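You operate a simulated robot arm through the tools that you are given. There is no shell and no other tool. Be economical: measure what you need, move in short steps, check, and stop when the job is done.

You run a simulated robot arm. Do the job below in one go: nothing can be reset, and whatever is moved stays where it is left.

Task
Swap the steel stem on the stand for the green cradle.
Fine: stand the stem on the grey mat, seat the cradle on the square peg and throw the low red lever on. Set down upright: steel stem.

It is judged by the outcome, as a careful person would: the job done as asked, and still so three seconds after it is handed in. It fails if anything else is knocked over, pushed out of place, dropped, spilled or broken.

Robot
A 6-joint arm with a two-finger parallel gripper on a trunk, on a base that drives. Base frame: it is fixed to the floor where the robot stands at the start and does not move with it; the origin is under the middle of the robot, x ahead of it, y to its left, z up. Units: mm, rad, N and s.
With the tool pointing down near the work surface it reaches from about 160 to 740 mm from the robot's upright axis, wherever it stands. Its first joint turns from -2.897 to 2.897 rad. Places, roughly: black lever [400, 100, 400]; green cradle [1750, -250, 750]; grey mat [1700, -300, 800]; hollow wooden block [1750, 0, 1250]; low red lever [800, 100, 600]; square peg [500, 100, 600]; striped wooden block [1750, 0, 1250]; wooden cylinder [1750, -250, 1250]. Payload 3.91 kg.
Tool frame: the origin (TCP) lies between the finger pads and is the grasp point; the fingertips stand 30 mm ahead of it; z points along the fingers, y is the line along which they close. The gripper opens to 110 mm. The fingers are 20 mm wide and 10 mm thick; the gripper's body (48 by 112 mm) begins 55 mm behind the TCP.
Orientation is told as [roll, pitch, yaw] about the base's x, y, z axes, in that order, counted from this pose: with the fingers straight down and closing along the base's y, the tool's x points along the base's -x, its y along +y and its z along -z.

Tools
- The arm moves only by the tool send_rows. Its argument "increments" is a list of rows, each a list of 3 entries, a list of its own where there are three numbers: the shift along the tool's x, y, z in cm, then the turn, a rotation vector about the tool's x, y, z in rad, then the closure in counts, from 0 (fully open) to 255 (shut). In form: [[[dx, dy, dz], [rx, ry, rz], claw], ...]. A call has 1 to 8 rows; each row shifts and turns the commanded pose from where the row before left it, along the tool's axes as they then stand. Rows are played at 5 a second. More than 50 mm and 0.15 rad between two rows, or a gripper value outside its range, and nothing of the call is played. A pose out of reach is approached as far as the arm can. The call stops where the force on the tool passes 60 N (or 10 N more than at its start, if that is more) or the arm is blocked; 0.2 s more then pass. The fingers move at their own pace (about 45 mm/s each) and stop on an object; they squeeze with about 31 N. The grip force told is the motor's: it shows also when the fingers shut on nothing. Time passes only in rows, and 0.2 s behind the last, so rows that do not move let the fingers close. The reply holds the time, the measured pose of the TCP, the force on the tool along the base axes, the opening and the grip force, in the units named above and with some noise, with the torque about the TCP (base axes, N m) and any sound that the robot's microphone picked up, and new pictures: "pictures" is both (left out), scene, wrist or none.
- Cameras (640 x 400 px; columns grow to the right, rows downward): "scene" is now at [8.3, 139.2, 1341.3]; the picture's right is [-0.18, -0.98, 0.00], its down [-0.83, 0.15, -0.54] and it looks along [0.53, -0.10, -0.84] (base axes); focal length 263 px, centre (320, 200). "wrist" rides on the gripper at [71, 22, -107] in the tool frame; the picture's right is [-0.29, 0.96, 0.00], its down [-0.76, -0.23, -0.61] and it looks along [-0.58, -0.18, 0.79] (tool axes); focal length 243 px, centre (320, 200). There is no depth. A picture from a camera that has moved, and an enlarged one, comes with that camera's place and axes in the base frame and with its lens.
- lift_body(by): slides the trunk up (or, below 0, down) by that many mm; the arm and the scene camera ride with it, the base frame stays. It gives what a move gives, with no picture.
- base_move(legs): drives the robot by 1 to 6 legs, each [ahead, left, turn to the left] in mm, mm and rad, along the robot's own axes; the way and the turn of a leg run together, so that a leg with both is an arc; at most 1500 mm and 3.142 rad a leg. The arm and the cameras ride along, it lands a little off, and it stops where it bumps. It gives what a move gives, and a new picture of the scene camera.
- aim_head(pan, tilt): turns the head with the scene camera to pan (to the left, within 1.501 rad either way) and tilt (down, from -0.506 to 1.204), counted from straight ahead of the robot. It gives what a move gives, and a new picture of the scene camera.
- inspect(camera, box): a new picture of the part [left, top, right, bottom] of that camera's present view, enlarged. No time passes.
- close_job(): hands the job in; it is judged then, once.

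Go step by step. Nothing tells you exact positions but the pictures and the camera data: compare them with the known pose of the tool, close in by small moves and look again before you grip or let go. The budget is 120 turns and 260 pictures, counting those below and the enlarged ones. Unless the task says otherwise, let go and move clear before handing in, and close with one line.

The tools are called after "Request:" by a JSON object that holds its "method" and its "body". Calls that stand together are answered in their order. send_rows: Moves the arm, as the interface text tells. Its arguments: {"type":"object","properties":{"increments":{"type":"array","items":{"type":"array"}},"pictures":{"type":"string","enum":["both","scene","wrist","none"]}},"required":["increments"]} The other tools are called the same way: lift_body (by) slides the trunk up or down; base_move (legs) drives the base; aim_head (pan, tilt) turns the head that bears the scene camera; inspect (camera, box) takes an enlarged picture of a part of a camera's view; close_job () hands the job in.

At the start:

```text
clock: 0.0
tool_pos: [468.9, 34.9, 894.9]
ee_rot: [0.001, -0.001, 0.0]
ft_force: [0.3, 0.2, 0.2]
torque: [0.03, -0.01, -0.03]
grip_width: 109.9
finger_force: 0.1
trunk travel left (down, up): [-325.0, 265.0]
robot x, y, heading: [-0.7, 0.3, -0.004]
head pan, tilt: [-0.183, 1.004]
```

scene: 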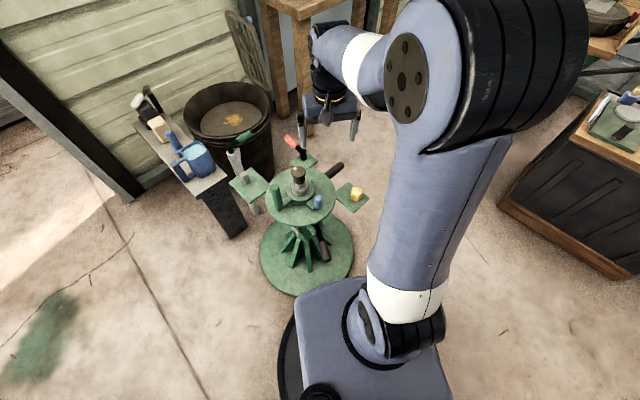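
wrist: 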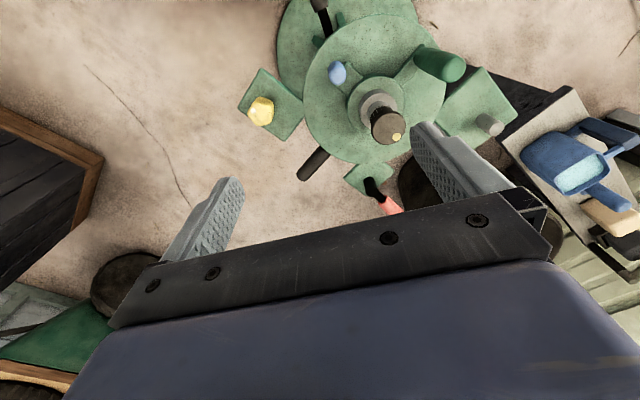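

I see a green stand ahead with a steel stem on it, levers around, and a table on the right with other objects. I'll take closer looks at the stand first.

Request:
{"method": "inspect", "body": {"camera": "scene", "box": [220, 120, 380, 300]}}

Request:
{"method": "inspect", "body": {"camera": "wrist", "box": [230, 0, 530, 220]}}

Request:
{"method": "aim_head", "body": {"pan": -0.3, "tilt": 0.35}}

```text
2.22 times, centred on (300, 210) of scene
camera zoom: at [8.3, 139.2, 1341.3], right [-0.18, -0.98, 0.0], down [-0.83, 0.15, -0.54], along [0.53, -0.1, -0.84], focal length 584 px, centre (364, 178)
```

zoom: 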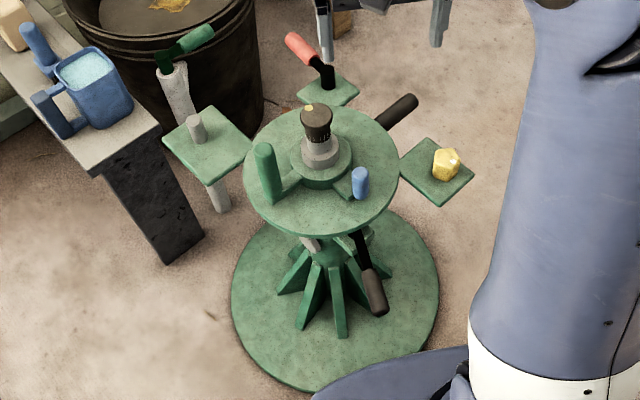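

```text
1.82 times, centred on (380, 110) of wrist
camera zoom: at [397.3, 55.7, 1003.4], right [0.29, 0.96, 0.0], down [0.76, -0.23, 0.61], along [0.58, -0.18, -0.79], focal length 441 px, centre (211, 364)
```

zoom: 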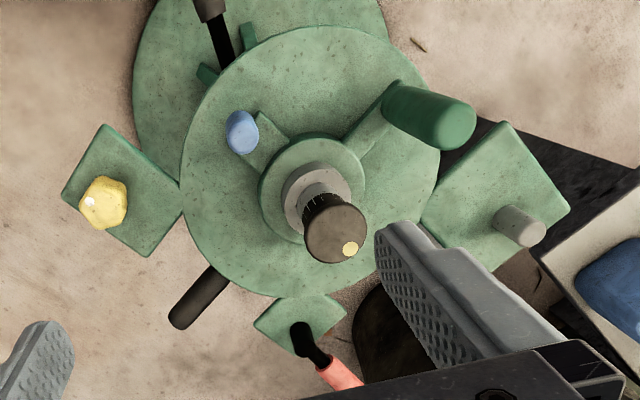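

```text
clock: 1.0
tool_pos: [467.9, 33.8, 894.3]
ee_rot: [-0.001, -0.001, 0.001]
ft_force: [0.5, 0.5, -0.6]
torque: [-0.01, 0.01, 0.04]
grip_width: 110.2
finger_force: 0.0
trunk travel left (down, up): [-325.0, 265.0]
robot x, y, heading: [0.9, -1.0, 0.004]
head pan, tilt: [-0.3, 0.351]
camera scene: at [29.0, 124.4, 1396.2], right [-0.3, -0.96, 0.0], down [-0.33, 0.1, -0.94], along [0.9, -0.28, -0.34], focal length 263 px, centre (320, 200)
```

scene: 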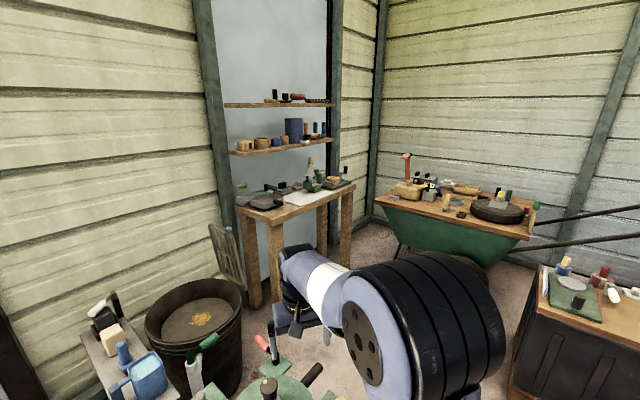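

The table beyond carries the grey/white mat and green cradle, apparently. I'll zoom in on it.

Request:
{"method": "inspect", "body": {"camera": "scene", "box": [220, 80, 370, 220]}}

Request:
{"method": "inspect", "body": {"camera": "scene", "box": [180, 310, 340, 400]}}

```text
2.86 times, centred on (295, 150) of scene
camera zoom: at [29.0, 124.4, 1396.2], right [-0.3, -0.96, 0.0], down [-0.33, 0.1, -0.94], along [0.9, -0.28, -0.34], focal length 751 px, centre (391, 343)
```

zoom: 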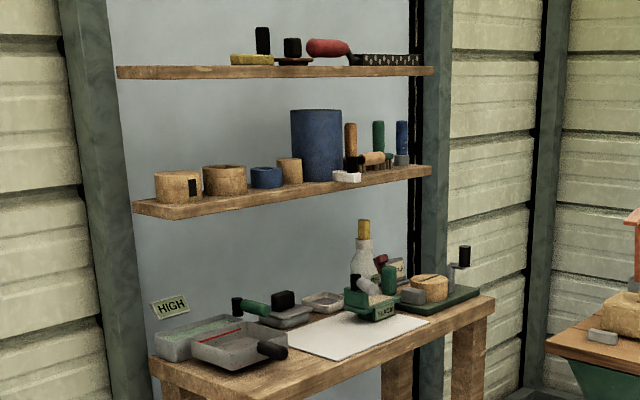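

```text
4.00 times, centred on (260, 355) of scene
camera zoom: at [29.0, 124.4, 1396.2], right [-0.3, -0.96, 0.0], down [-0.33, 0.1, -0.94], along [0.9, -0.28, -0.34], focal length 1052 px, centre (560, -420)
```

zoom: 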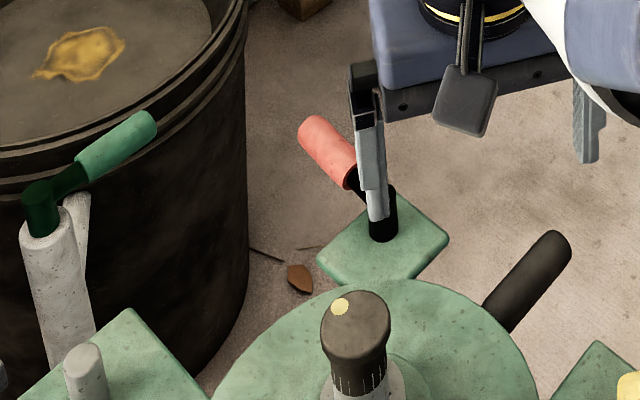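

Stem top triangulates to about (547, 110, 682). I'll look at the stand with high zoom to understand the seat, levers and any latch.

Request:
{"method": "aim_head", "body": {"pan": -0.1, "tilt": 0.85}}

Request:
{"method": "inspect", "body": {"camera": "scene", "box": [270, 160, 350, 210]}}

Request:
{"method": "inspect", "body": {"camera": "wrist", "box": [330, 40, 450, 220]}}

```text
clock: 2.0
tool_pos: [468.5, 34.4, 894.3]
ee_rot: [0.0, -0.001, 0.001]
ft_force: [0.3, 0.8, 0.5]
torque: [-0.03, -0.02, 0.0]
grip_width: 109.9
finger_force: 0.1
trunk travel left (down, up): [-325.0, 265.0]
robot x, y, heading: [-4.0, 1.4, -0.001]
head pan, tilt: [-0.099, 0.85]
camera scene: at [17.9, 144.2, 1352.7], right [-0.1, -0.99, 0.0], down [-0.75, 0.07, -0.66], along [0.66, -0.07, -0.75], focal length 263 px, centre (320, 200)
```

scene: 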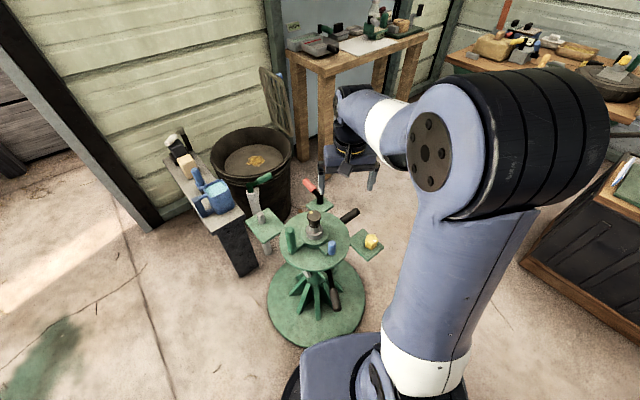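

```text
8.00 times, centred on (310, 185) of scene
camera zoom: at [17.9, 144.2, 1352.7], right [-0.1, -0.99, 0.0], down [-0.75, 0.07, -0.66], along [0.66, -0.07, -0.75], focal length 2103 px, centre (400, 320)
```

zoom: 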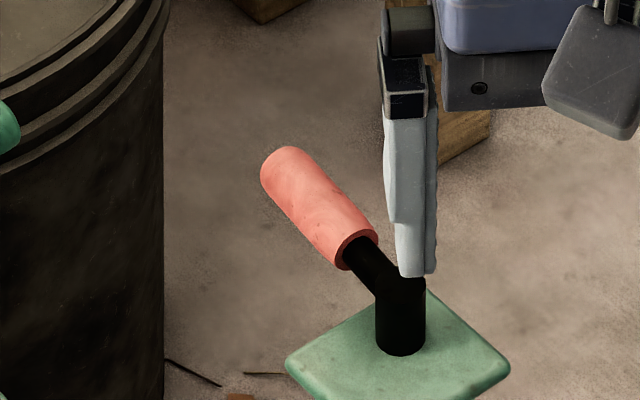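

```text
2.22 times, centred on (390, 130) of wrist
camera zoom: at [397.3, 55.7, 1003.4], right [0.29, 0.96, 0.0], down [0.76, -0.23, 0.61], along [0.58, -0.18, -0.79], focal length 539 px, centre (164, 356)
```

zoom: 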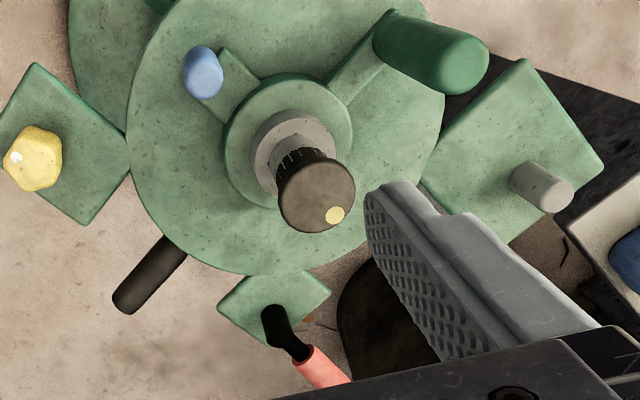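

Knob about 45 mm wide, with a green post (~(487,186), top ~694) nearby. I'll move the open gripper above the stem and look.

Request:
{"method": "send_rows", "body": {"increments": [[[-4, 3.8, 0], [0, 0, 0], 0], [[-3.85, 3.75, 0], [0, 0, 0], 0], [[0, 0, 4], [0, 0, 0], 0], [[0, 0, 4], [0, 0, 0], 0], [[0, 0, 0], [0, 0, 0], 0]]}}

```text
refused: row 1 steps farther than a row can; nothing moved
```

Request:
{"method": "send_rows", "body": {"increments": [[[-2.6, 2.5, 0], [0, 0, 0], 0], [[-2.6, 2.5, 0], [0, 0, 0], 0], [[-2.65, 2.55, 0], [0, 0, 0], 0], [[0, 0, 4], [0, 0, 0], 0], [[0, 0, 4], [0, 0, 0], 0], [[0, 0, 0], [0, 0, 0], 0]]}}

```text
clock: 3.4
tool_pos: [548.4, 110.7, 814.5]
ee_rot: [-0.001, 0.002, 0.0]
ft_force: [-0.1, 0.1, -0.4]
torque: [-0.01, 0.04, -0.01]
grip_width: 110.1
finger_force: 0.0
trunk travel left (down, up): [-325.0, 265.0]
robot x, y, heading: [1.3, 1.6, -0.002]
head pan, tilt: [-0.099, 0.85]
camera scene: at [18.0, 144.2, 1352.6], right [-0.1, -1.0, 0.0], down [-0.75, 0.07, -0.66], along [0.66, -0.07, -0.75], focal length 263 px, centre (320, 200)
camera wrist: at [476.6, 131.9, 923.8], right [0.29, 0.96, 0.0], down [0.76, -0.23, 0.61], along [0.58, -0.18, -0.79], focal length 243 px, centre (320, 200)
```

scene: 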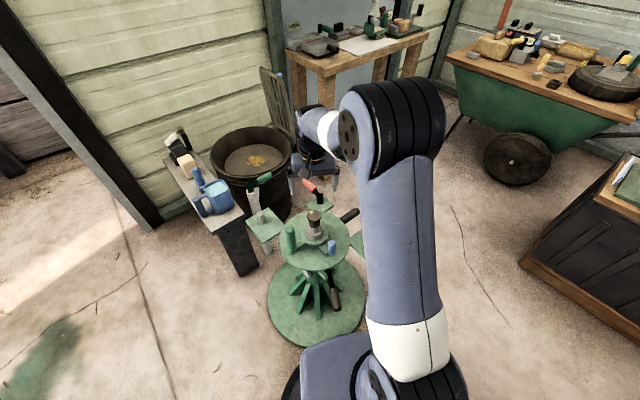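
wrist: 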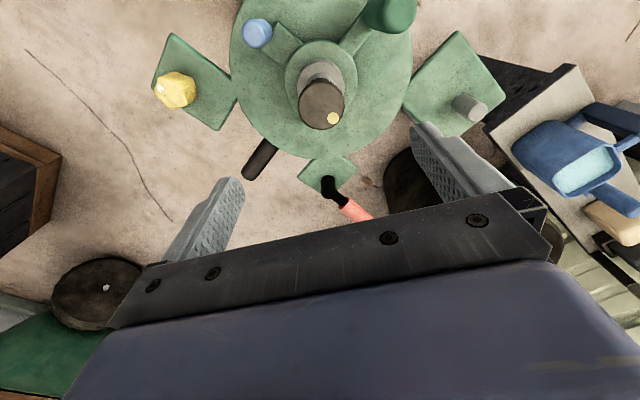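

Request:
{"method": "inspect", "body": {"camera": "wrist", "box": [240, 10, 400, 140]}}

Request:
{"method": "inspect", "body": {"camera": "scene", "box": [275, 200, 365, 260]}}

```text
3.08 times, centred on (320, 75) of wrist
camera zoom: at [476.6, 131.9, 923.8], right [0.29, 0.96, 0.0], down [0.76, -0.23, 0.61], along [0.58, -0.18, -0.79], focal length 746 px, centre (320, 585)
```

zoom: 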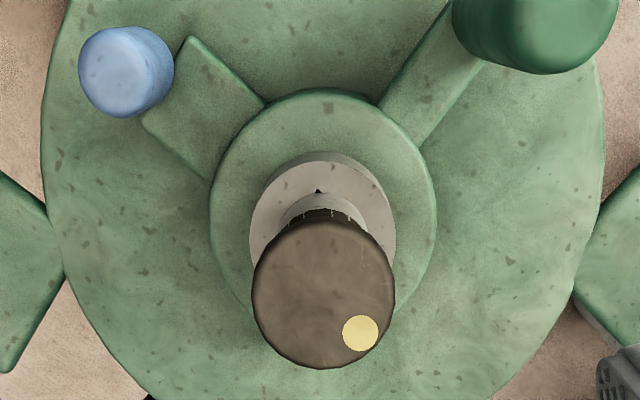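

```text
6.67 times, centred on (320, 230) of scene
camera zoom: at [18.0, 144.2, 1352.6], right [-0.1, -1.0, 0.0], down [-0.75, 0.07, -0.66], along [0.66, -0.07, -0.75], focal length 1753 px, centre (320, 0)
```

zoom: 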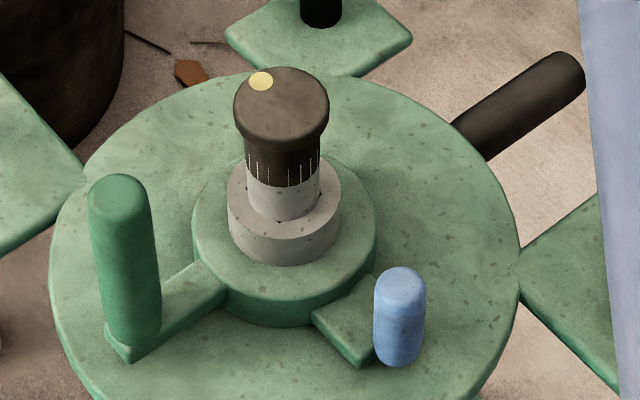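

Stem axis is about (541,110), knob top ~672. I'll descend to grip the knob at TCP z≈660, checking before closing.

Request:
{"method": "send_rows", "body": {"increments": [[[0.7, 0, 4], [0, 0, 0], 0], [[0, 0, 4], [0, 0, 0], 0], [[0, 0, 3], [0, 0, 0], 0], [[0, 0, 0], [0, 0, 0], 0]]}}

Request:
{"method": "inspect", "body": {"camera": "scene", "box": [265, 160, 365, 230]}}

```text
clock: 4.4
tool_pos: [541.9, 108.8, 705.7]
ee_rot: [0.001, 0.001, 0.0]
ft_force: [-1.0, -0.6, -0.3]
torque: [0.0, -0.02, -0.01]
grip_width: 109.7
finger_force: 0.1
trunk travel left (down, up): [-325.0, 265.0]
robot x, y, heading: [1.9, -3.6, -0.002]
head pan, tilt: [-0.099, 0.85]
camera scene: at [18.0, 144.2, 1352.6], right [-0.1, -1.0, 0.0], down [-0.75, 0.07, -0.66], along [0.66, -0.07, -0.75], focal length 263 px, centre (320, 200)
camera wrist: at [470.6, 130.8, 814.1], right [0.29, 0.96, 0.0], down [0.76, -0.23, 0.61], along [0.58, -0.18, -0.79], focal length 243 px, centre (320, 200)
```

scene: 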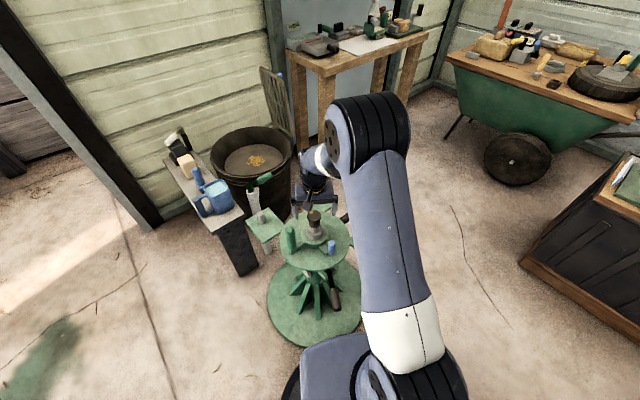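
wrist: 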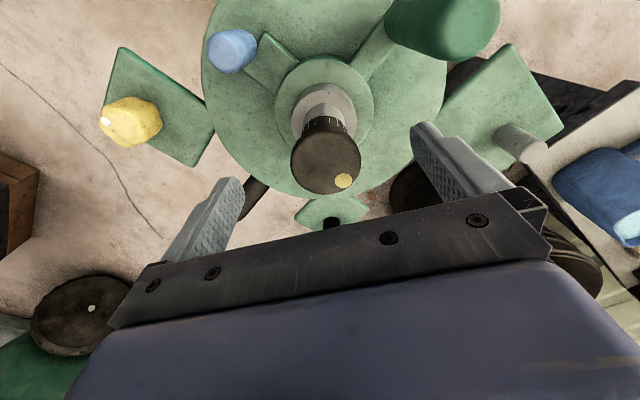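

```text
5.71 times, centred on (315, 195) of scene
camera zoom: at [18.0, 144.2, 1352.6], right [-0.1, -1.0, 0.0], down [-0.75, 0.07, -0.66], along [0.66, -0.07, -0.75], focal length 1502 px, centre (349, 229)
```

zoom: 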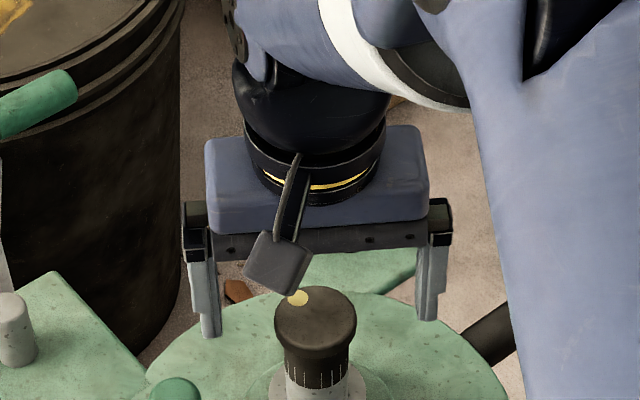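

Knob top is just under the fingertips' midpoint, ~4 mm to the left (y+). Small correction and descend.

Request:
{"method": "send_rows", "body": {"increments": [[[-0.3, 0.4, 2], [0, 0, 0], 0], [[0, 0, 2.5], [0, 0, 0], 0], [[0, 0, 0], [0, 0, 0], 0]]}}

Request:
{"method": "inspect", "body": {"camera": "scene", "box": [265, 170, 365, 240]}}

```text
clock: 5.2
tool_pos: [543.6, 114.7, 659.8]
ee_rot: [0.0, -0.002, -0.001]
ft_force: [0.2, -0.9, -0.4]
torque: [0.0, -0.01, 0.01]
grip_width: 110.0
finger_force: 0.1
trunk travel left (down, up): [-325.0, 265.0]
robot x, y, heading: [0.4, -1.1, 0.002]
head pan, tilt: [-0.099, 0.85]
camera scene: at [18.0, 144.2, 1352.6], right [-0.1, -1.0, 0.0], down [-0.75, 0.07, -0.66], along [0.66, -0.07, -0.75], focal length 263 px, centre (320, 200)
camera wrist: at [472.4, 135.2, 768.6], right [0.29, 0.96, 0.0], down [0.76, -0.23, 0.61], along [0.58, -0.18, -0.79], focal length 243 px, centre (320, 200)
```

scene: 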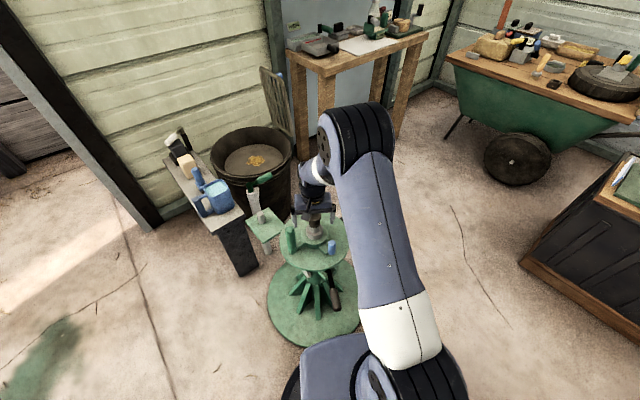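
wrist: 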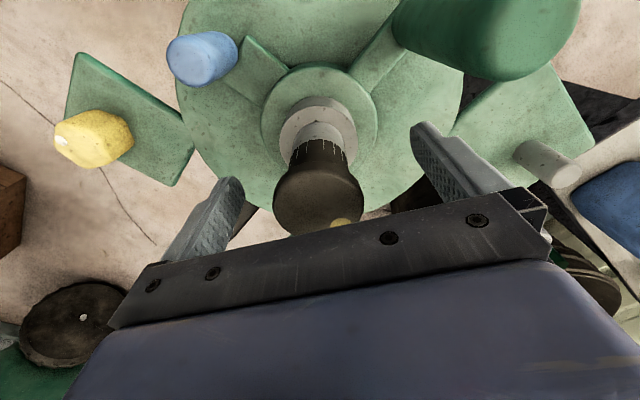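

```text
5.71 times, centred on (315, 205) of scene
camera zoom: at [18.0, 144.2, 1352.6], right [-0.1, -1.0, 0.0], down [-0.75, 0.07, -0.66], along [0.66, -0.07, -0.75], focal length 1502 px, centre (349, 171)
```

zoom: 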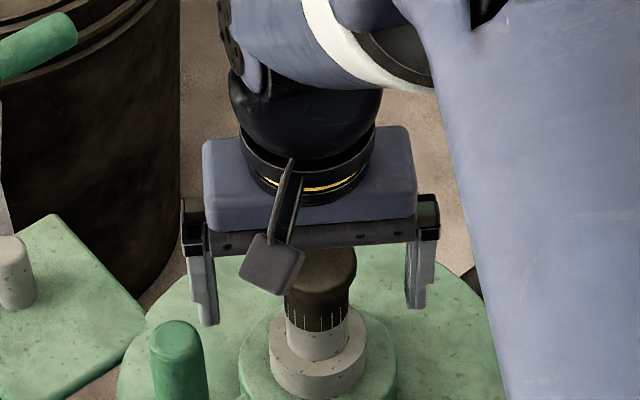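

Centred well. Closing the gripper.

Request:
{"method": "send_rows", "body": {"increments": [[[0, 0, 0], [0, 0, 0], 255], [[0, 0, 0], [0, 0, 0], 255], [[0, 0, 0], [0, 0, 0], 255], [[0, 0, 0], [0, 0, 0], 255], [[0, 0, 0], [0, 0, 0], 255]], "pictures": "wrist"}}

```text
clock: 6.4
tool_pos: [543.8, 113.4, 661.3]
ee_rot: [-0.002, 0.0, 0.0]
ft_force: [0.2, -1.5, 1.1]
torque: [-0.04, -0.05, -0.01]
grip_width: 46.7
finger_force: 31.4
trunk travel left (down, up): [-325.0, 265.0]
robot x, y, heading: [-1.4, 0.5, -0.001]
head pan, tilt: [-0.099, 0.85]
camera wrist: at [472.4, 134.9, 769.0], right [0.29, 0.96, 0.0], down [0.76, -0.23, 0.61], along [0.58, -0.18, -0.79], focal length 243 px, centre (320, 200)
```

wrist: 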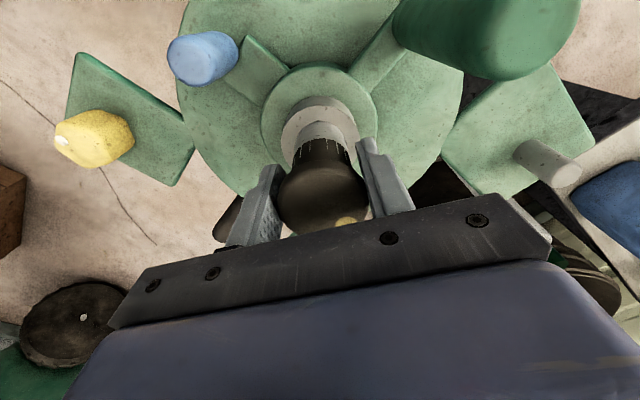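

Gripped at 46.7 mm. A small lift to test whether it is free.

Request:
{"method": "send_rows", "body": {"increments": [[[0, 0, -0.5], [0, 0, 0], 255], [[0, 0, -0.5], [0, 0, 0], 255], [[0, 0, 0], [0, 0, 0], 255]]}}

Request:
{"method": "inspect", "body": {"camera": "wrist", "box": [240, 60, 400, 240]}}

```text
clock: 7.2
tool_pos: [542.7, 113.8, 670.0]
ee_rot: [0.0, 0.0, 0.001]
ft_force: [1.2, -0.9, -2.2]
torque: [0.02, -0.02, 0.0]
grip_width: 46.8
finger_force: 30.9
trunk travel left (down, up): [-325.0, 265.0]
robot x, y, heading: [3.0, 1.2, -0.002]
head pan, tilt: [-0.099, 0.85]
camera scene: at [18.0, 144.2, 1352.6], right [-0.1, -1.0, 0.0], down [-0.75, 0.07, -0.66], along [0.66, -0.07, -0.75], focal length 263 px, centre (320, 200)
camera wrist: at [472.3, 135.6, 778.3], right [0.29, 0.96, 0.0], down [0.76, -0.23, 0.61], along [0.58, -0.18, -0.79], focal length 243 px, centre (320, 200)
```

scene: 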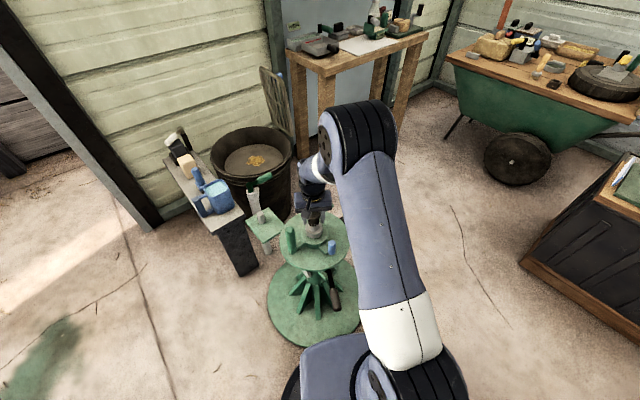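
wrist: 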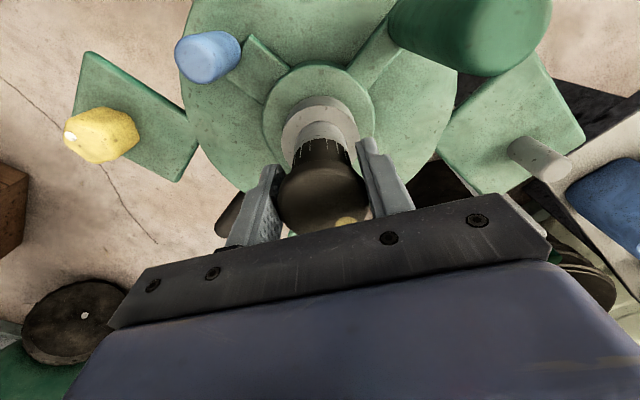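

```text
2.22 times, centred on (320, 150) of wrist
camera zoom: at [472.3, 135.6, 778.3], right [0.29, 0.96, 0.0], down [0.76, -0.23, 0.61], along [0.58, -0.18, -0.79], focal length 539 px, centre (320, 311)
```

zoom: 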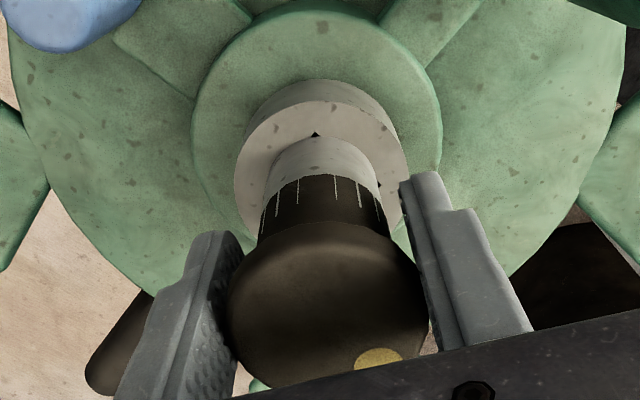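

It comes up freely. Lifting further to reveal the peg.

Request:
{"method": "send_rows", "body": {"increments": [[[0, 0, -4], [0, 0, 0], 255], [[0, 0, -4], [0, 0, 0], 255], [[0, 0, -4], [0, 0, 0], 255], [[0, 0, -4], [0, 0, 0], 255], [[0, 0, 0], [0, 0, 0], 255]]}}

Request:
{"method": "inspect", "body": {"camera": "scene", "box": [265, 130, 365, 270]}}

Request:
{"method": "inspect", "body": {"camera": "wrist", "box": [240, 40, 400, 240]}}

```text
clock: 8.4
tool_pos: [544.9, 114.0, 829.4]
ee_rot: [0.0, -0.001, -0.001]
ft_force: [0.2, 0.2, -0.4]
torque: [0.02, 0.03, 0.01]
grip_width: 0.0
finger_force: 31.3
trunk travel left (down, up): [-325.0, 265.0]
robot x, y, heading: [1.3, -4.7, 0.0]
head pan, tilt: [-0.099, 0.85]
camera scene: at [17.7, 144.2, 1352.6], right [-0.1, -1.0, 0.0], down [-0.75, 0.07, -0.66], along [0.66, -0.07, -0.75], focal length 263 px, centre (320, 200)
camera wrist: at [473.8, 135.0, 937.6], right [0.29, 0.96, 0.0], down [0.76, -0.23, 0.61], along [0.58, -0.18, -0.79], focal length 243 px, centre (320, 200)
```

scene: 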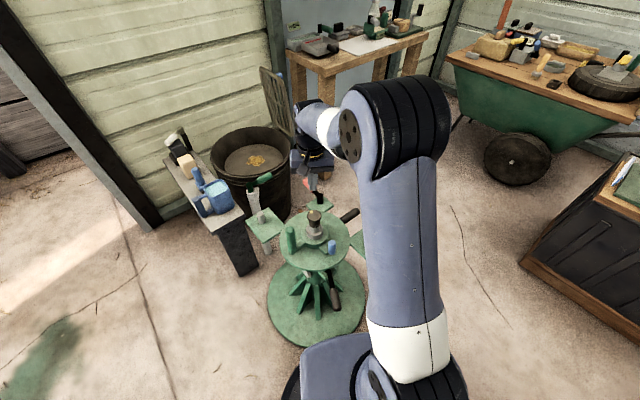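
wrist: 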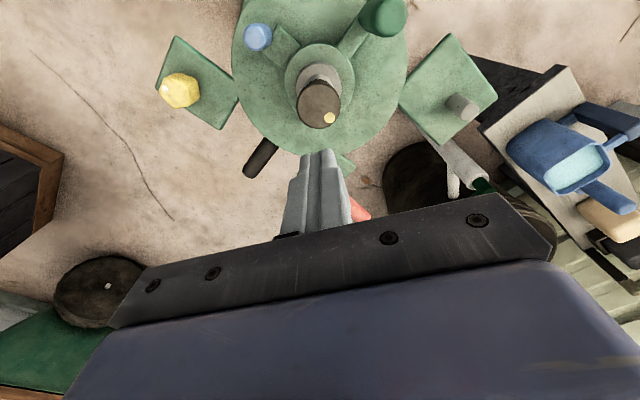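

```text
2.86 times, centred on (315, 200) of scene
camera zoom: at [17.7, 144.2, 1352.6], right [-0.1, -1.0, 0.0], down [-0.75, 0.07, -0.66], along [0.66, -0.07, -0.75], focal length 751 px, centre (334, 200)
```

zoom: 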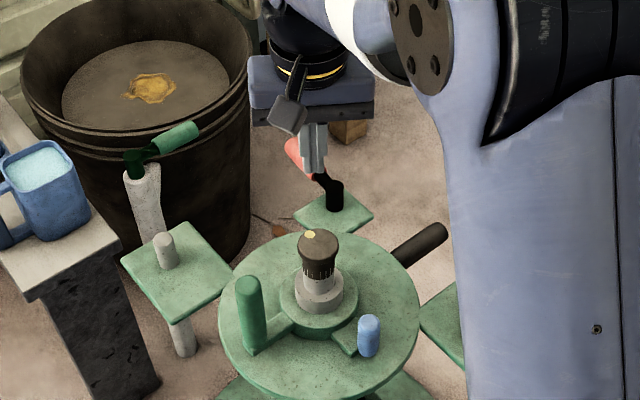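

```text
2.00 times, centred on (320, 140) of wrist
camera zoom: at [473.8, 135.0, 937.6], right [0.29, 0.96, 0.0], down [0.76, -0.23, 0.61], along [0.58, -0.18, -0.79], focal length 485 px, centre (320, 320)
```

zoom: 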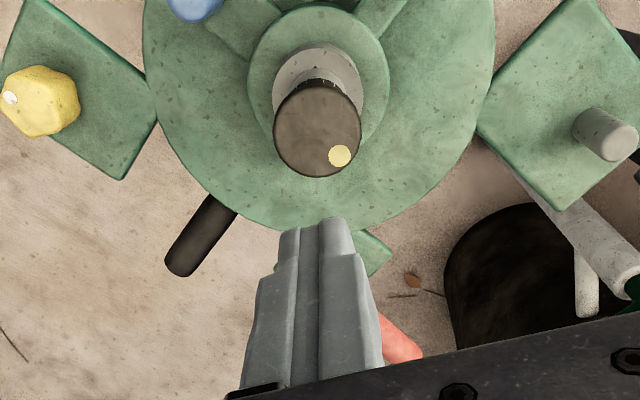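

The fingers slipped off and the stem is back/still on its seat: it moved ~10 mm then was held, so there seems to be a lock, perhaps a twist lock (dot and triangle marks). I'll look closely at the marks.

Request:
{"method": "inspect", "body": {"camera": "scene", "box": [294, 205, 334, 240]}}

Request:
{"method": "inspect", "body": {"camera": "wrist", "box": [290, 55, 350, 135]}}

Request:
{"method": "inspect", "body": {"camera": "scene", "box": [285, 10, 445, 90]}}

```text
11.43 times, centred on (314, 222) of scene
camera zoom: at [17.7, 144.2, 1352.6], right [-0.1, -1.0, 0.0], down [-0.75, 0.07, -0.66], along [0.66, -0.07, -0.75], focal length 3005 px, centre (389, -57)
```

zoom: 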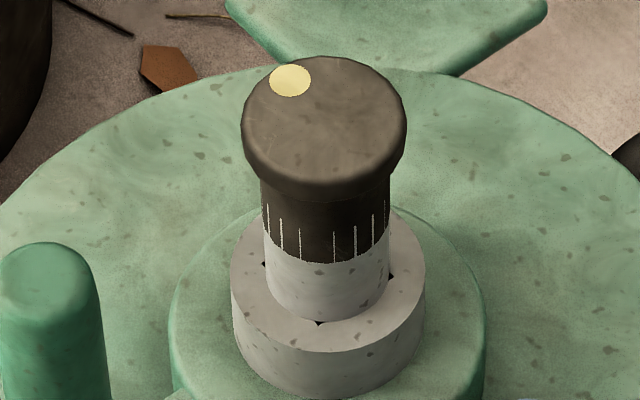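

```text
5.00 times, centred on (320, 95) of wrist
camera zoom: at [473.8, 135.0, 937.6], right [0.29, 0.96, 0.0], down [0.76, -0.23, 0.61], along [0.58, -0.18, -0.79], focal length 1213 px, centre (320, 725)
```

zoom: 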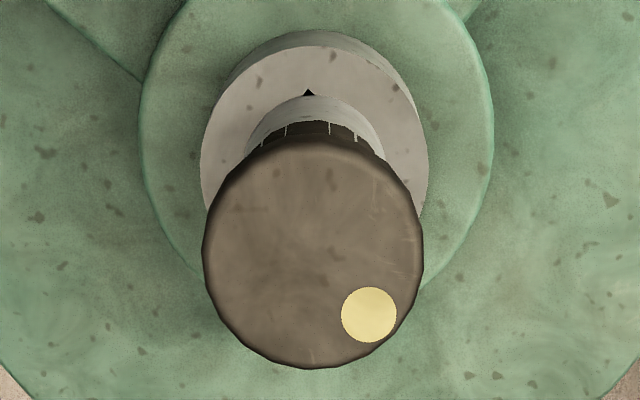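

```text
4.00 times, centred on (365, 50) of scene
camera zoom: at [17.7, 144.2, 1352.6], right [-0.1, -1.0, 0.0], down [-0.75, 0.07, -0.66], along [0.66, -0.07, -0.75], focal length 1052 px, centre (140, 800)
```

zoom: 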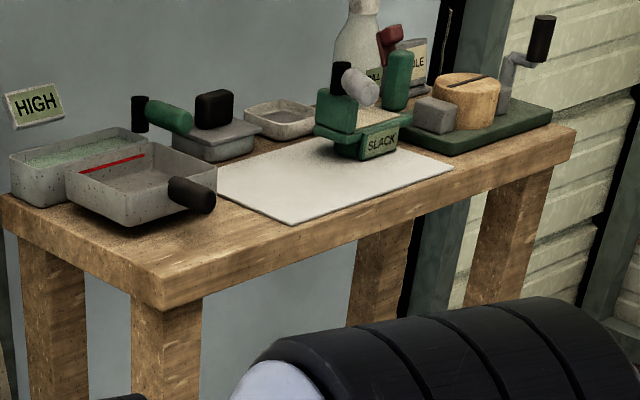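

The stem sits over a black square peg (its corners peek out). I'll re-grip slightly lower and lift in small steps watching force, to tell a tight fit from a lock.

Request:
{"method": "send_rows", "body": {"increments": [[[0, 0, 0], [0, 0, 0], 0], [[0, 0, 0], [0, 0, 0], 0], [[0, 0, 0], [0, 0, 0], 0], [[0, 0, 4.5], [0, 0, 0], 0], [[0, 0, 4.5], [0, 0, 0], 0], [[0, 0, 4.5], [0, 0, 0], 0], [[0, 0, 4.0], [0, 0, 0], 0], [[0, 0, 0], [0, 0, 0], 0]], "pictures": "wrist"}}

Request:
{"method": "send_rows", "body": {"increments": [[[0, 0, 0], [0, 0, 0], 255], [[0, 0, 0], [0, 0, 0], 255], [[0, 0, 0], [0, 0, 0], 255], [[0, 0, 0], [0, 0, 0], 255], [[0, 0, 0], [0, 0, 0], 255]], "pictures": "wrist"}}

Request:
{"method": "send_rows", "body": {"increments": [[[0, 0, -0.3], [0, 0, 0], 255], [[0, 0, -0.3], [0, 0, 0], 255]], "pictures": "none"}}

Request:
{"method": "send_rows", "body": {"increments": [[[0, 0, -0.3], [0, 0, 0], 255], [[0, 0, -0.3], [0, 0, 0], 255]], "pictures": "wrist"}}

Request:
{"method": "send_rows", "body": {"increments": [[[0, 0, -0.3], [0, 0, 0], 255], [[0, 0, -0.3], [0, 0, 0], 255]], "pictures": "none"}}

Request:
{"method": "send_rows", "body": {"increments": [[[0, 0, -0.3], [0, 0, 0], 255], [[0, 0, -0.3], [0, 0, 0], 255]], "pictures": "wrist"}}

```text
clock: 10.2
tool_pos: [542.5, 112.5, 655.4]
ee_rot: [0.0, -0.001, 0.0]
ft_force: [-0.2, 0.4, -0.6]
torque: [-0.02, -0.01, -0.02]
grip_width: 109.9
finger_force: 0.1
trunk travel left (down, up): [-325.0, 265.0]
robot x, y, heading: [1.9, 1.1, 0.001]
head pan, tilt: [-0.099, 0.85]
camera wrist: at [471.5, 134.2, 763.6], right [0.29, 0.96, 0.0], down [0.76, -0.23, 0.61], along [0.58, -0.18, -0.79], focal length 243 px, centre (320, 200)
```

wrist: 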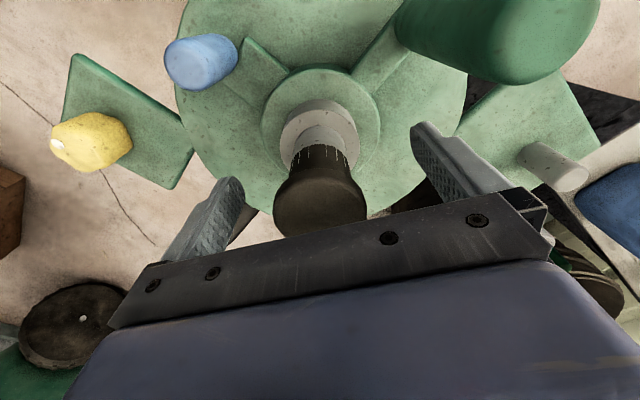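

```text
clock: 11.4
tool_pos: [542.8, 113.4, 654.9]
ee_rot: [-0.001, 0.001, 0.0]
ft_force: [0.5, -0.1, -0.1]
torque: [0.01, 0.0, 0.0]
grip_width: 46.4
finger_force: 31.0
trunk travel left (down, up): [-325.0, 265.0]
robot x, y, heading: [-0.2, -0.6, -0.002]
head pan, tilt: [-0.099, 0.85]
camera wrist: at [471.5, 134.1, 763.9], right [0.29, 0.96, 0.0], down [0.76, -0.23, 0.61], along [0.58, -0.18, -0.79], focal length 243 px, centre (320, 200)
```

wrist: 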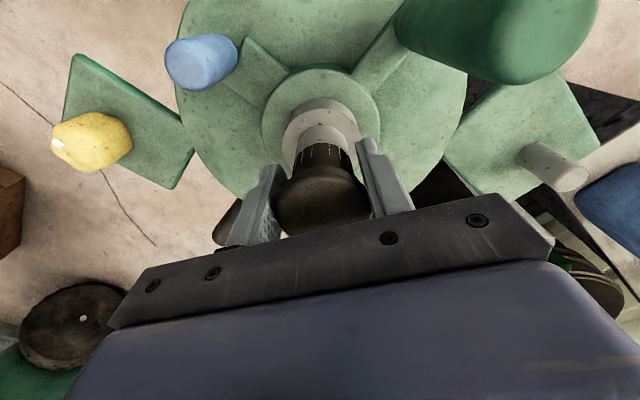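

```text
clock: 12.0
tool_pos: [542.8, 112.8, 662.7]
ee_rot: [-0.001, 0.003, -0.001]
ft_force: [1.8, -4.6, -2.6]
torque: [-0.29, -0.07, -0.01]
grip_width: 46.4
finger_force: 31.0
trunk travel left (down, up): [-325.0, 265.0]
robot x, y, heading: [0.4, 1.1, -0.0]
head pan, tilt: [-0.099, 0.85]
```

```text
clock: 12.6
tool_pos: [542.0, 113.6, 668.7]
ee_rot: [0.0, 0.0, 0.0]
ft_force: [1.6, -2.8, -3.0]
torque: [-0.21, -0.09, -0.03]
grip_width: 46.1
finger_force: 31.3
trunk travel left (down, up): [-325.0, 265.0]
robot x, y, heading: [0.7, -0.5, 0.002]
head pan, tilt: [-0.099, 0.85]
camera wrist: at [471.6, 135.0, 776.2], right [0.29, 0.96, 0.0], down [0.76, -0.23, 0.61], along [0.58, -0.18, -0.79], focal length 243 px, centre (320, 200)
```

wrist: 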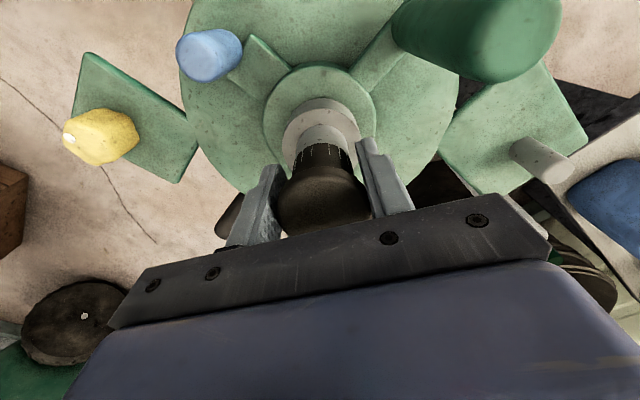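

```text
clock: 13.2
tool_pos: [541.9, 113.6, 674.1]
ee_rot: [0.0, 0.0, 0.0]
ft_force: [0.3, -0.7, -2.6]
torque: [-0.02, 0.01, -0.03]
grip_width: 46.2
finger_force: 31.1
trunk travel left (down, up): [-325.0, 265.0]
robot x, y, heading: [-2.3, -1.1, 0.005]
head pan, tilt: [-0.099, 0.85]
```

```text
clock: 13.8
tool_pos: [542.3, 113.5, 678.6]
ee_rot: [-0.001, 0.001, 0.0]
ft_force: [-0.6, 0.1, -3.0]
torque: [0.03, 0.0, -0.01]
grip_width: 46.5
finger_force: 31.6
trunk travel left (down, up): [-325.0, 265.0]
robot x, y, heading: [1.4, -0.4, -0.002]
head pan, tilt: [-0.099, 0.85]
camera wrist: at [471.7, 134.9, 787.5], right [0.29, 0.96, 0.0], down [0.76, -0.23, 0.61], along [0.58, -0.18, -0.79], focal length 243 px, centre (320, 200)
```

wrist: 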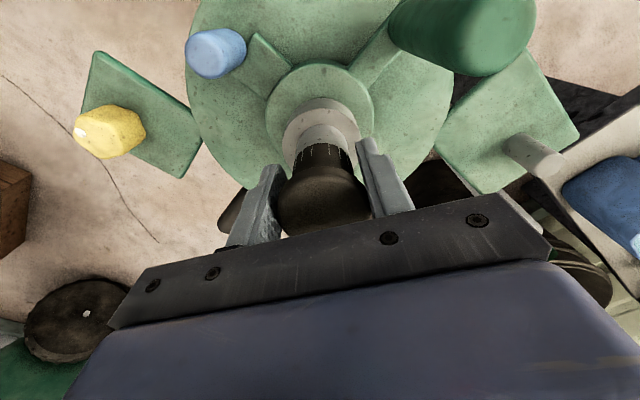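

The whole stem, ring included, is rising with about 3 N. I'll keep lifting gently in small steps.

Request:
{"method": "send_rows", "body": {"increments": [[[0, 0, -0.4], [0, 0, 0], 255], [[0, 0, -0.4], [0, 0, 0], 255], [[0, 0, -0.4], [0, 0, 0], 255]], "pictures": "none"}}

Request:
{"method": "send_rows", "body": {"increments": [[[0, 0, -0.4], [0, 0, 0], 255], [[0, 0, -0.4], [0, 0, 0], 255], [[0, 0, -0.4], [0, 0, 0], 255]], "pictures": "wrist"}}

```text
clock: 14.6
tool_pos: [542.2, 113.9, 691.0]
ee_rot: [-0.001, 0.002, 0.001]
ft_force: [-1.0, -0.3, -3.2]
torque: [0.01, 0.0, -0.01]
grip_width: 46.2
finger_force: 30.6
trunk travel left (down, up): [-325.0, 265.0]
robot x, y, heading: [-5.1, -2.7, -0.002]
head pan, tilt: [-0.099, 0.85]
```

```text
clock: 15.4
tool_pos: [541.9, 113.4, 703.5]
ee_rot: [0.001, 0.002, 0.001]
ft_force: [-0.1, -0.7, -2.3]
torque: [0.02, 0.02, 0.0]
grip_width: 46.5
finger_force: 31.6
trunk travel left (down, up): [-325.0, 265.0]
robot x, y, heading: [-3.4, -1.5, 0.002]
head pan, tilt: [-0.099, 0.85]
camera wrist: at [471.2, 134.7, 812.0], right [0.29, 0.96, 0.0], down [0.76, -0.23, 0.61], along [0.58, -0.18, -0.79], focal length 243 px, centre (320, 200)
```

wrist: 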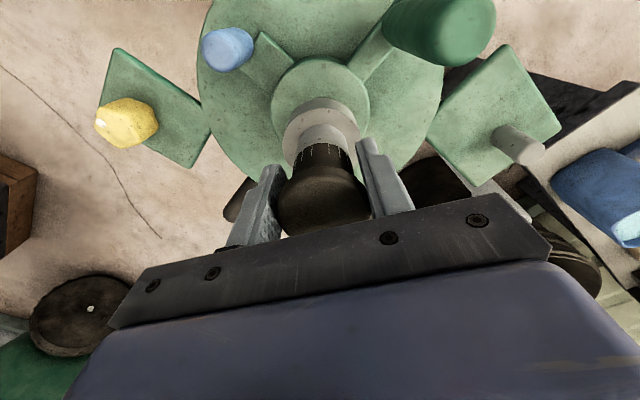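

Rising freely; continue at moderate speed until clear of the peg and the green post.

Request:
{"method": "send_rows", "body": {"increments": [[[0, 0, -0.8], [0, 0, 0], 255], [[0, 0, -1], [0, 0, 0], 255], [[0, 0, -1], [0, 0, 0], 255], [[0, 0, -1], [0, 0, 0], 255], [[0, 0, -1], [0, 0, 0], 255], [[0, 0, -1], [0, 0, 0], 255], [[0, 0, -1], [0, 0, 0], 255]], "pictures": "none"}}

Request:
{"method": "send_rows", "body": {"increments": [[[0, 0, -1], [0, 0, 0], 255], [[0, 0, -1], [0, 0, 0], 255], [[0, 0, -1], [0, 0, 0], 255], [[0, 0, -1], [0, 0, 0], 255], [[0, 0, -1], [0, 0, 0], 255], [[0, 0, -1], [0, 0, 0], 255], [[0, 0, -1], [0, 0, 0], 255]]}}

Request:
{"method": "inspect", "body": {"camera": "scene", "box": [265, 130, 365, 270]}}

```text
clock: 17.0
tool_pos: [543.3, 113.5, 771.0]
ee_rot: [0.002, 0.0, 0.001]
ft_force: [-0.6, -0.2, -2.2]
torque: [-0.05, 0.03, -0.03]
grip_width: 46.5
finger_force: 30.6
trunk travel left (down, up): [-325.0, 265.0]
robot x, y, heading: [0.5, 2.0, 0.001]
head pan, tilt: [-0.099, 0.85]
```

```text
clock: 18.6
tool_pos: [543.9, 113.4, 841.1]
ee_rot: [0.0, 0.0, 0.0]
ft_force: [-0.1, 0.2, -2.4]
torque: [0.01, 0.04, -0.01]
grip_width: 46.3
finger_force: 31.3
trunk travel left (down, up): [-325.0, 265.0]
robot x, y, heading: [0.3, 3.1, -0.001]
head pan, tilt: [-0.099, 0.85]
camera scene: at [18.1, 144.2, 1352.6], right [-0.1, -1.0, 0.0], down [-0.75, 0.07, -0.66], along [0.66, -0.07, -0.75], focal length 263 px, centre (320, 200)
camera wrist: at [472.8, 134.2, 949.6], right [0.29, 0.96, 0.0], down [0.76, -0.23, 0.61], along [0.58, -0.18, -0.79], focal length 243 px, centre (320, 200)
```

scene: 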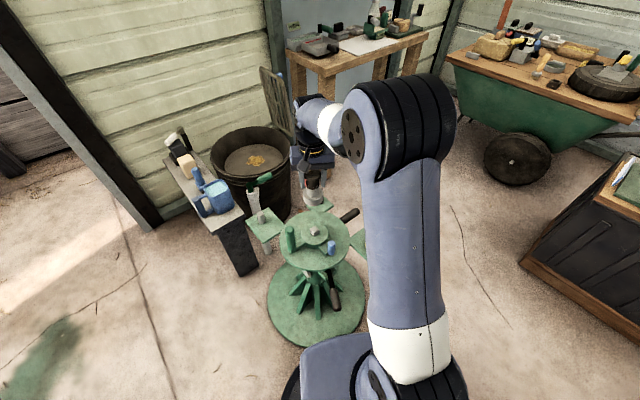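
wrist: 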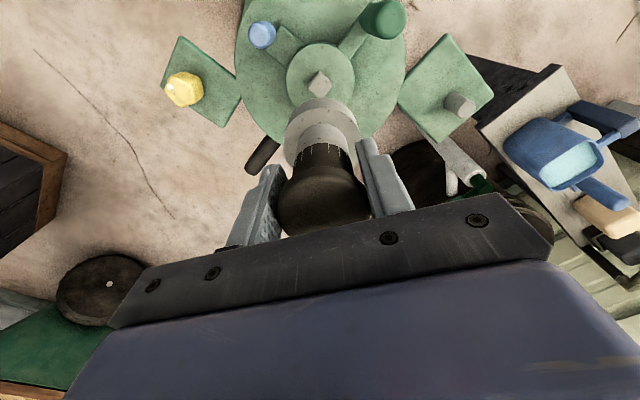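

```text
2.86 times, centred on (315, 200) of scene
camera zoom: at [18.1, 144.2, 1352.6], right [-0.1, -1.0, 0.0], down [-0.75, 0.07, -0.66], along [0.66, -0.07, -0.75], focal length 751 px, centre (334, 200)
```

zoom: 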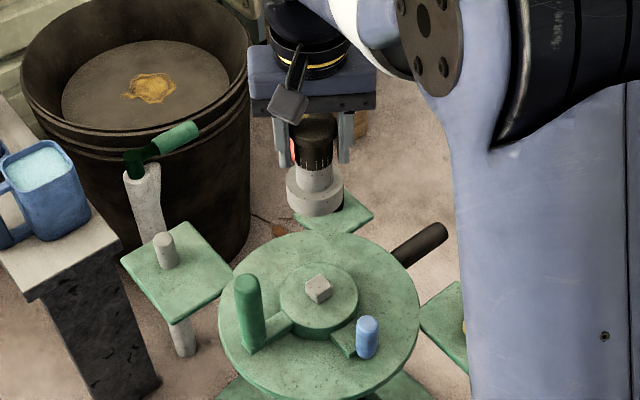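

The stem is off and the square peg is exposed. Zooming on the peg for its orientation.

Request:
{"method": "inspect", "body": {"camera": "wrist", "box": [230, 10, 410, 130]}}

Request:
{"method": "inspect", "body": {"camera": "scene", "box": [285, 205, 345, 255]}}

```text
3.33 times, centred on (320, 70) of wrist
camera zoom: at [472.8, 134.2, 949.6], right [0.29, 0.96, 0.0], down [0.76, -0.23, 0.61], along [0.58, -0.18, -0.79], focal length 809 px, centre (320, 633)
```

zoom: 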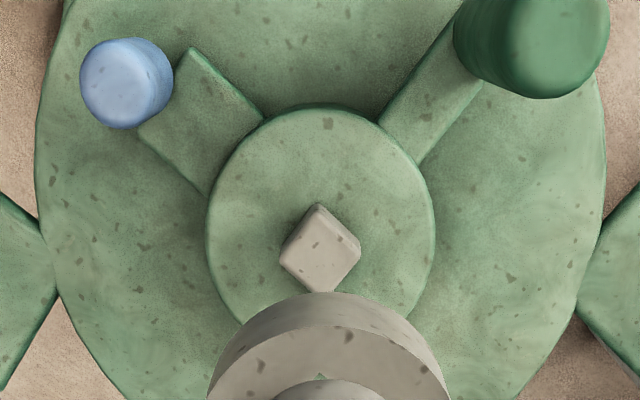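

```text
8.00 times, centred on (315, 230) of scene
camera zoom: at [18.1, 144.2, 1352.6], right [-0.1, -1.0, 0.0], down [-0.75, 0.07, -0.66], along [0.66, -0.07, -0.75], focal length 2103 px, centre (360, -40)
```

zoom: 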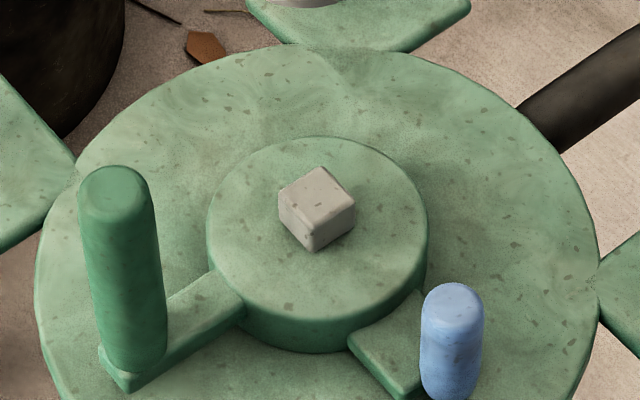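

Peg ≈ (540,112), yaw ≈ 35° mod 90. Now I raise the trunk, retract the arm for transport, then drive to the table (which stands at an angle, mat ≈ (1692,-291,800)).

Request:
{"method": "lift_body", "body": {"by": 160}}

Request:
{"method": "send_rows", "body": {"increments": [[[2, -1.5, 0], [0, 0, 0], 255], [[2, -1.5, 0], [0, 0, 0], 255], [[2, -1.5, 0], [0, 0, 0], 255], [[2, -1.5, 0], [0, 0, 0], 255], [[2, -1.5, 0], [0, 0, 0], 255], [[2, -1.5, 0], [0, 0, 0], 255], [[2, -1.5, 0], [0, 0, 0], 255], [[1, -0.5, 0], [0, 0, 0], 255]], "pictures": "wrist"}}

```text
clock: 20.4
tool_pos: [543.5, 113.5, 1000.7]
ee_rot: [0.0, 0.0, 0.0]
ft_force: [-0.2, -0.2, -2.1]
torque: [0.01, 0.03, 0.01]
grip_width: 46.3
finger_force: 31.3
trunk travel left (down, up): [-485.0, 105.0]
robot x, y, heading: [1.8, -3.1, -0.0]
head pan, tilt: [-0.099, 0.85]
```

```text
clock: 22.2
tool_pos: [392.9, 2.2, 999.9]
ee_rot: [0.001, 0.001, -0.001]
ft_force: [-0.4, 0.0, -3.6]
torque: [-0.02, 0.01, 0.01]
grip_width: 46.3
finger_force: 31.4
trunk travel left (down, up): [-485.0, 105.0]
robot x, y, heading: [-1.2, -2.3, -0.001]
head pan, tilt: [-0.099, 0.85]
camera wrist: at [322.4, 23.5, 1109.0], right [0.29, 0.96, 0.0], down [0.76, -0.23, 0.61], along [0.58, -0.18, -0.79], focal length 243 px, centre (320, 200)
```

wrist: 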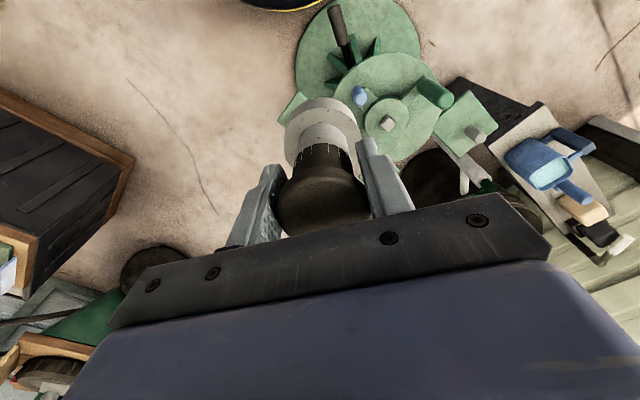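

Stem held steady. Driving right, then forward past the stand.

Request:
{"method": "base_move", "body": {"legs": [[0, -560, 0], [850, 0, 0]]}}

Request:
{"method": "aim_head", "body": {"pan": 0.5, "tilt": 0.6}}

```text
clock: 29.5
tool_pos: [1248.6, -541.1, 1001.2]
ee_rot: [0.001, 0.0, 0.016]
ft_force: [0.2, 0.0, -1.8]
torque: [-0.01, -0.01, 0.01]
grip_width: 46.1
finger_force: 30.8
trunk travel left (down, up): [-485.0, 105.0]
robot x, y, heading: [854.7, -549.7, 0.019]
head pan, tilt: [-0.099, 0.85]
camera scene: at [869.8, -405.2, 1512.6], right [-0.08, -1.0, 0.0], down [-0.75, 0.06, -0.66], along [0.66, -0.06, -0.75], focal length 263 px, centre (320, 200)
```

scene: 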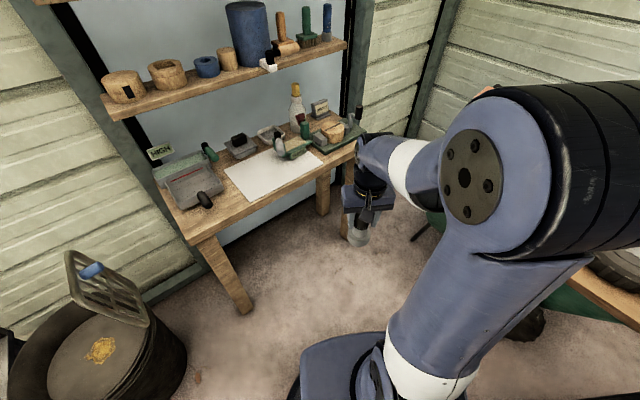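

```text
clock: 30.5
tool_pos: [1248.0, -542.0, 1000.2]
ee_rot: [0.0, 0.001, 0.015]
ft_force: [-0.1, -0.9, -2.4]
torque: [0.0, 0.02, -0.02]
grip_width: 46.1
finger_force: 30.6
trunk travel left (down, up): [-485.0, 105.0]
robot x, y, heading: [856.4, -548.5, 0.018]
head pan, tilt: [0.499, 0.6]
camera scene: at [868.8, -355.2, 1533.5], right [0.49, -0.87, 0.0], down [-0.49, -0.28, -0.82], along [0.72, 0.41, -0.57], focal length 263 px, centre (320, 200)
```

scene: 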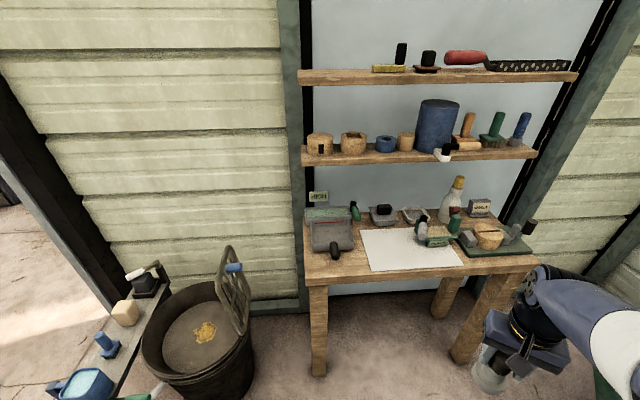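

Request:
{"method": "inspect", "body": {"camera": "scene", "box": [300, 170, 540, 290]}}

Request:
{"method": "inspect", "body": {"camera": "scene", "box": [400, 170, 520, 280]}}

```text
2.67 times, centred on (420, 230) of scene
camera zoom: at [868.8, -355.2, 1533.5], right [0.49, -0.87, 0.0], down [-0.49, -0.28, -0.82], along [0.72, 0.41, -0.57], focal length 701 px, centre (53, 120)
```

zoom: 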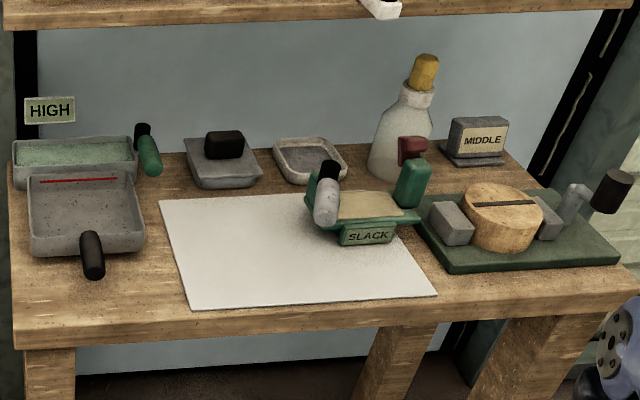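

```text
3.64 times, centred on (460, 225) of scene
camera zoom: at [868.8, -355.2, 1533.5], right [0.49, -0.87, 0.0], down [-0.49, -0.28, -0.82], along [0.72, 0.41, -0.57], focal length 956 px, centre (-189, 109)
```

zoom: 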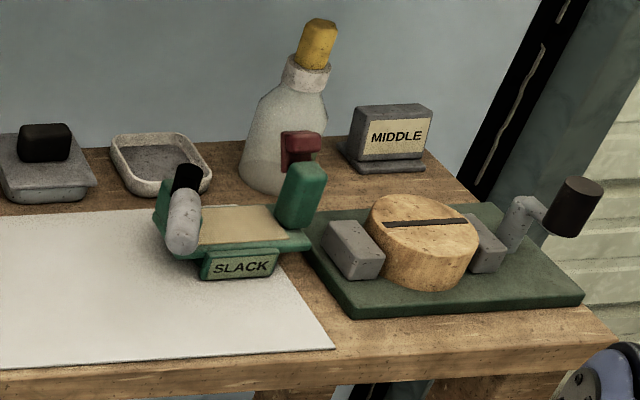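

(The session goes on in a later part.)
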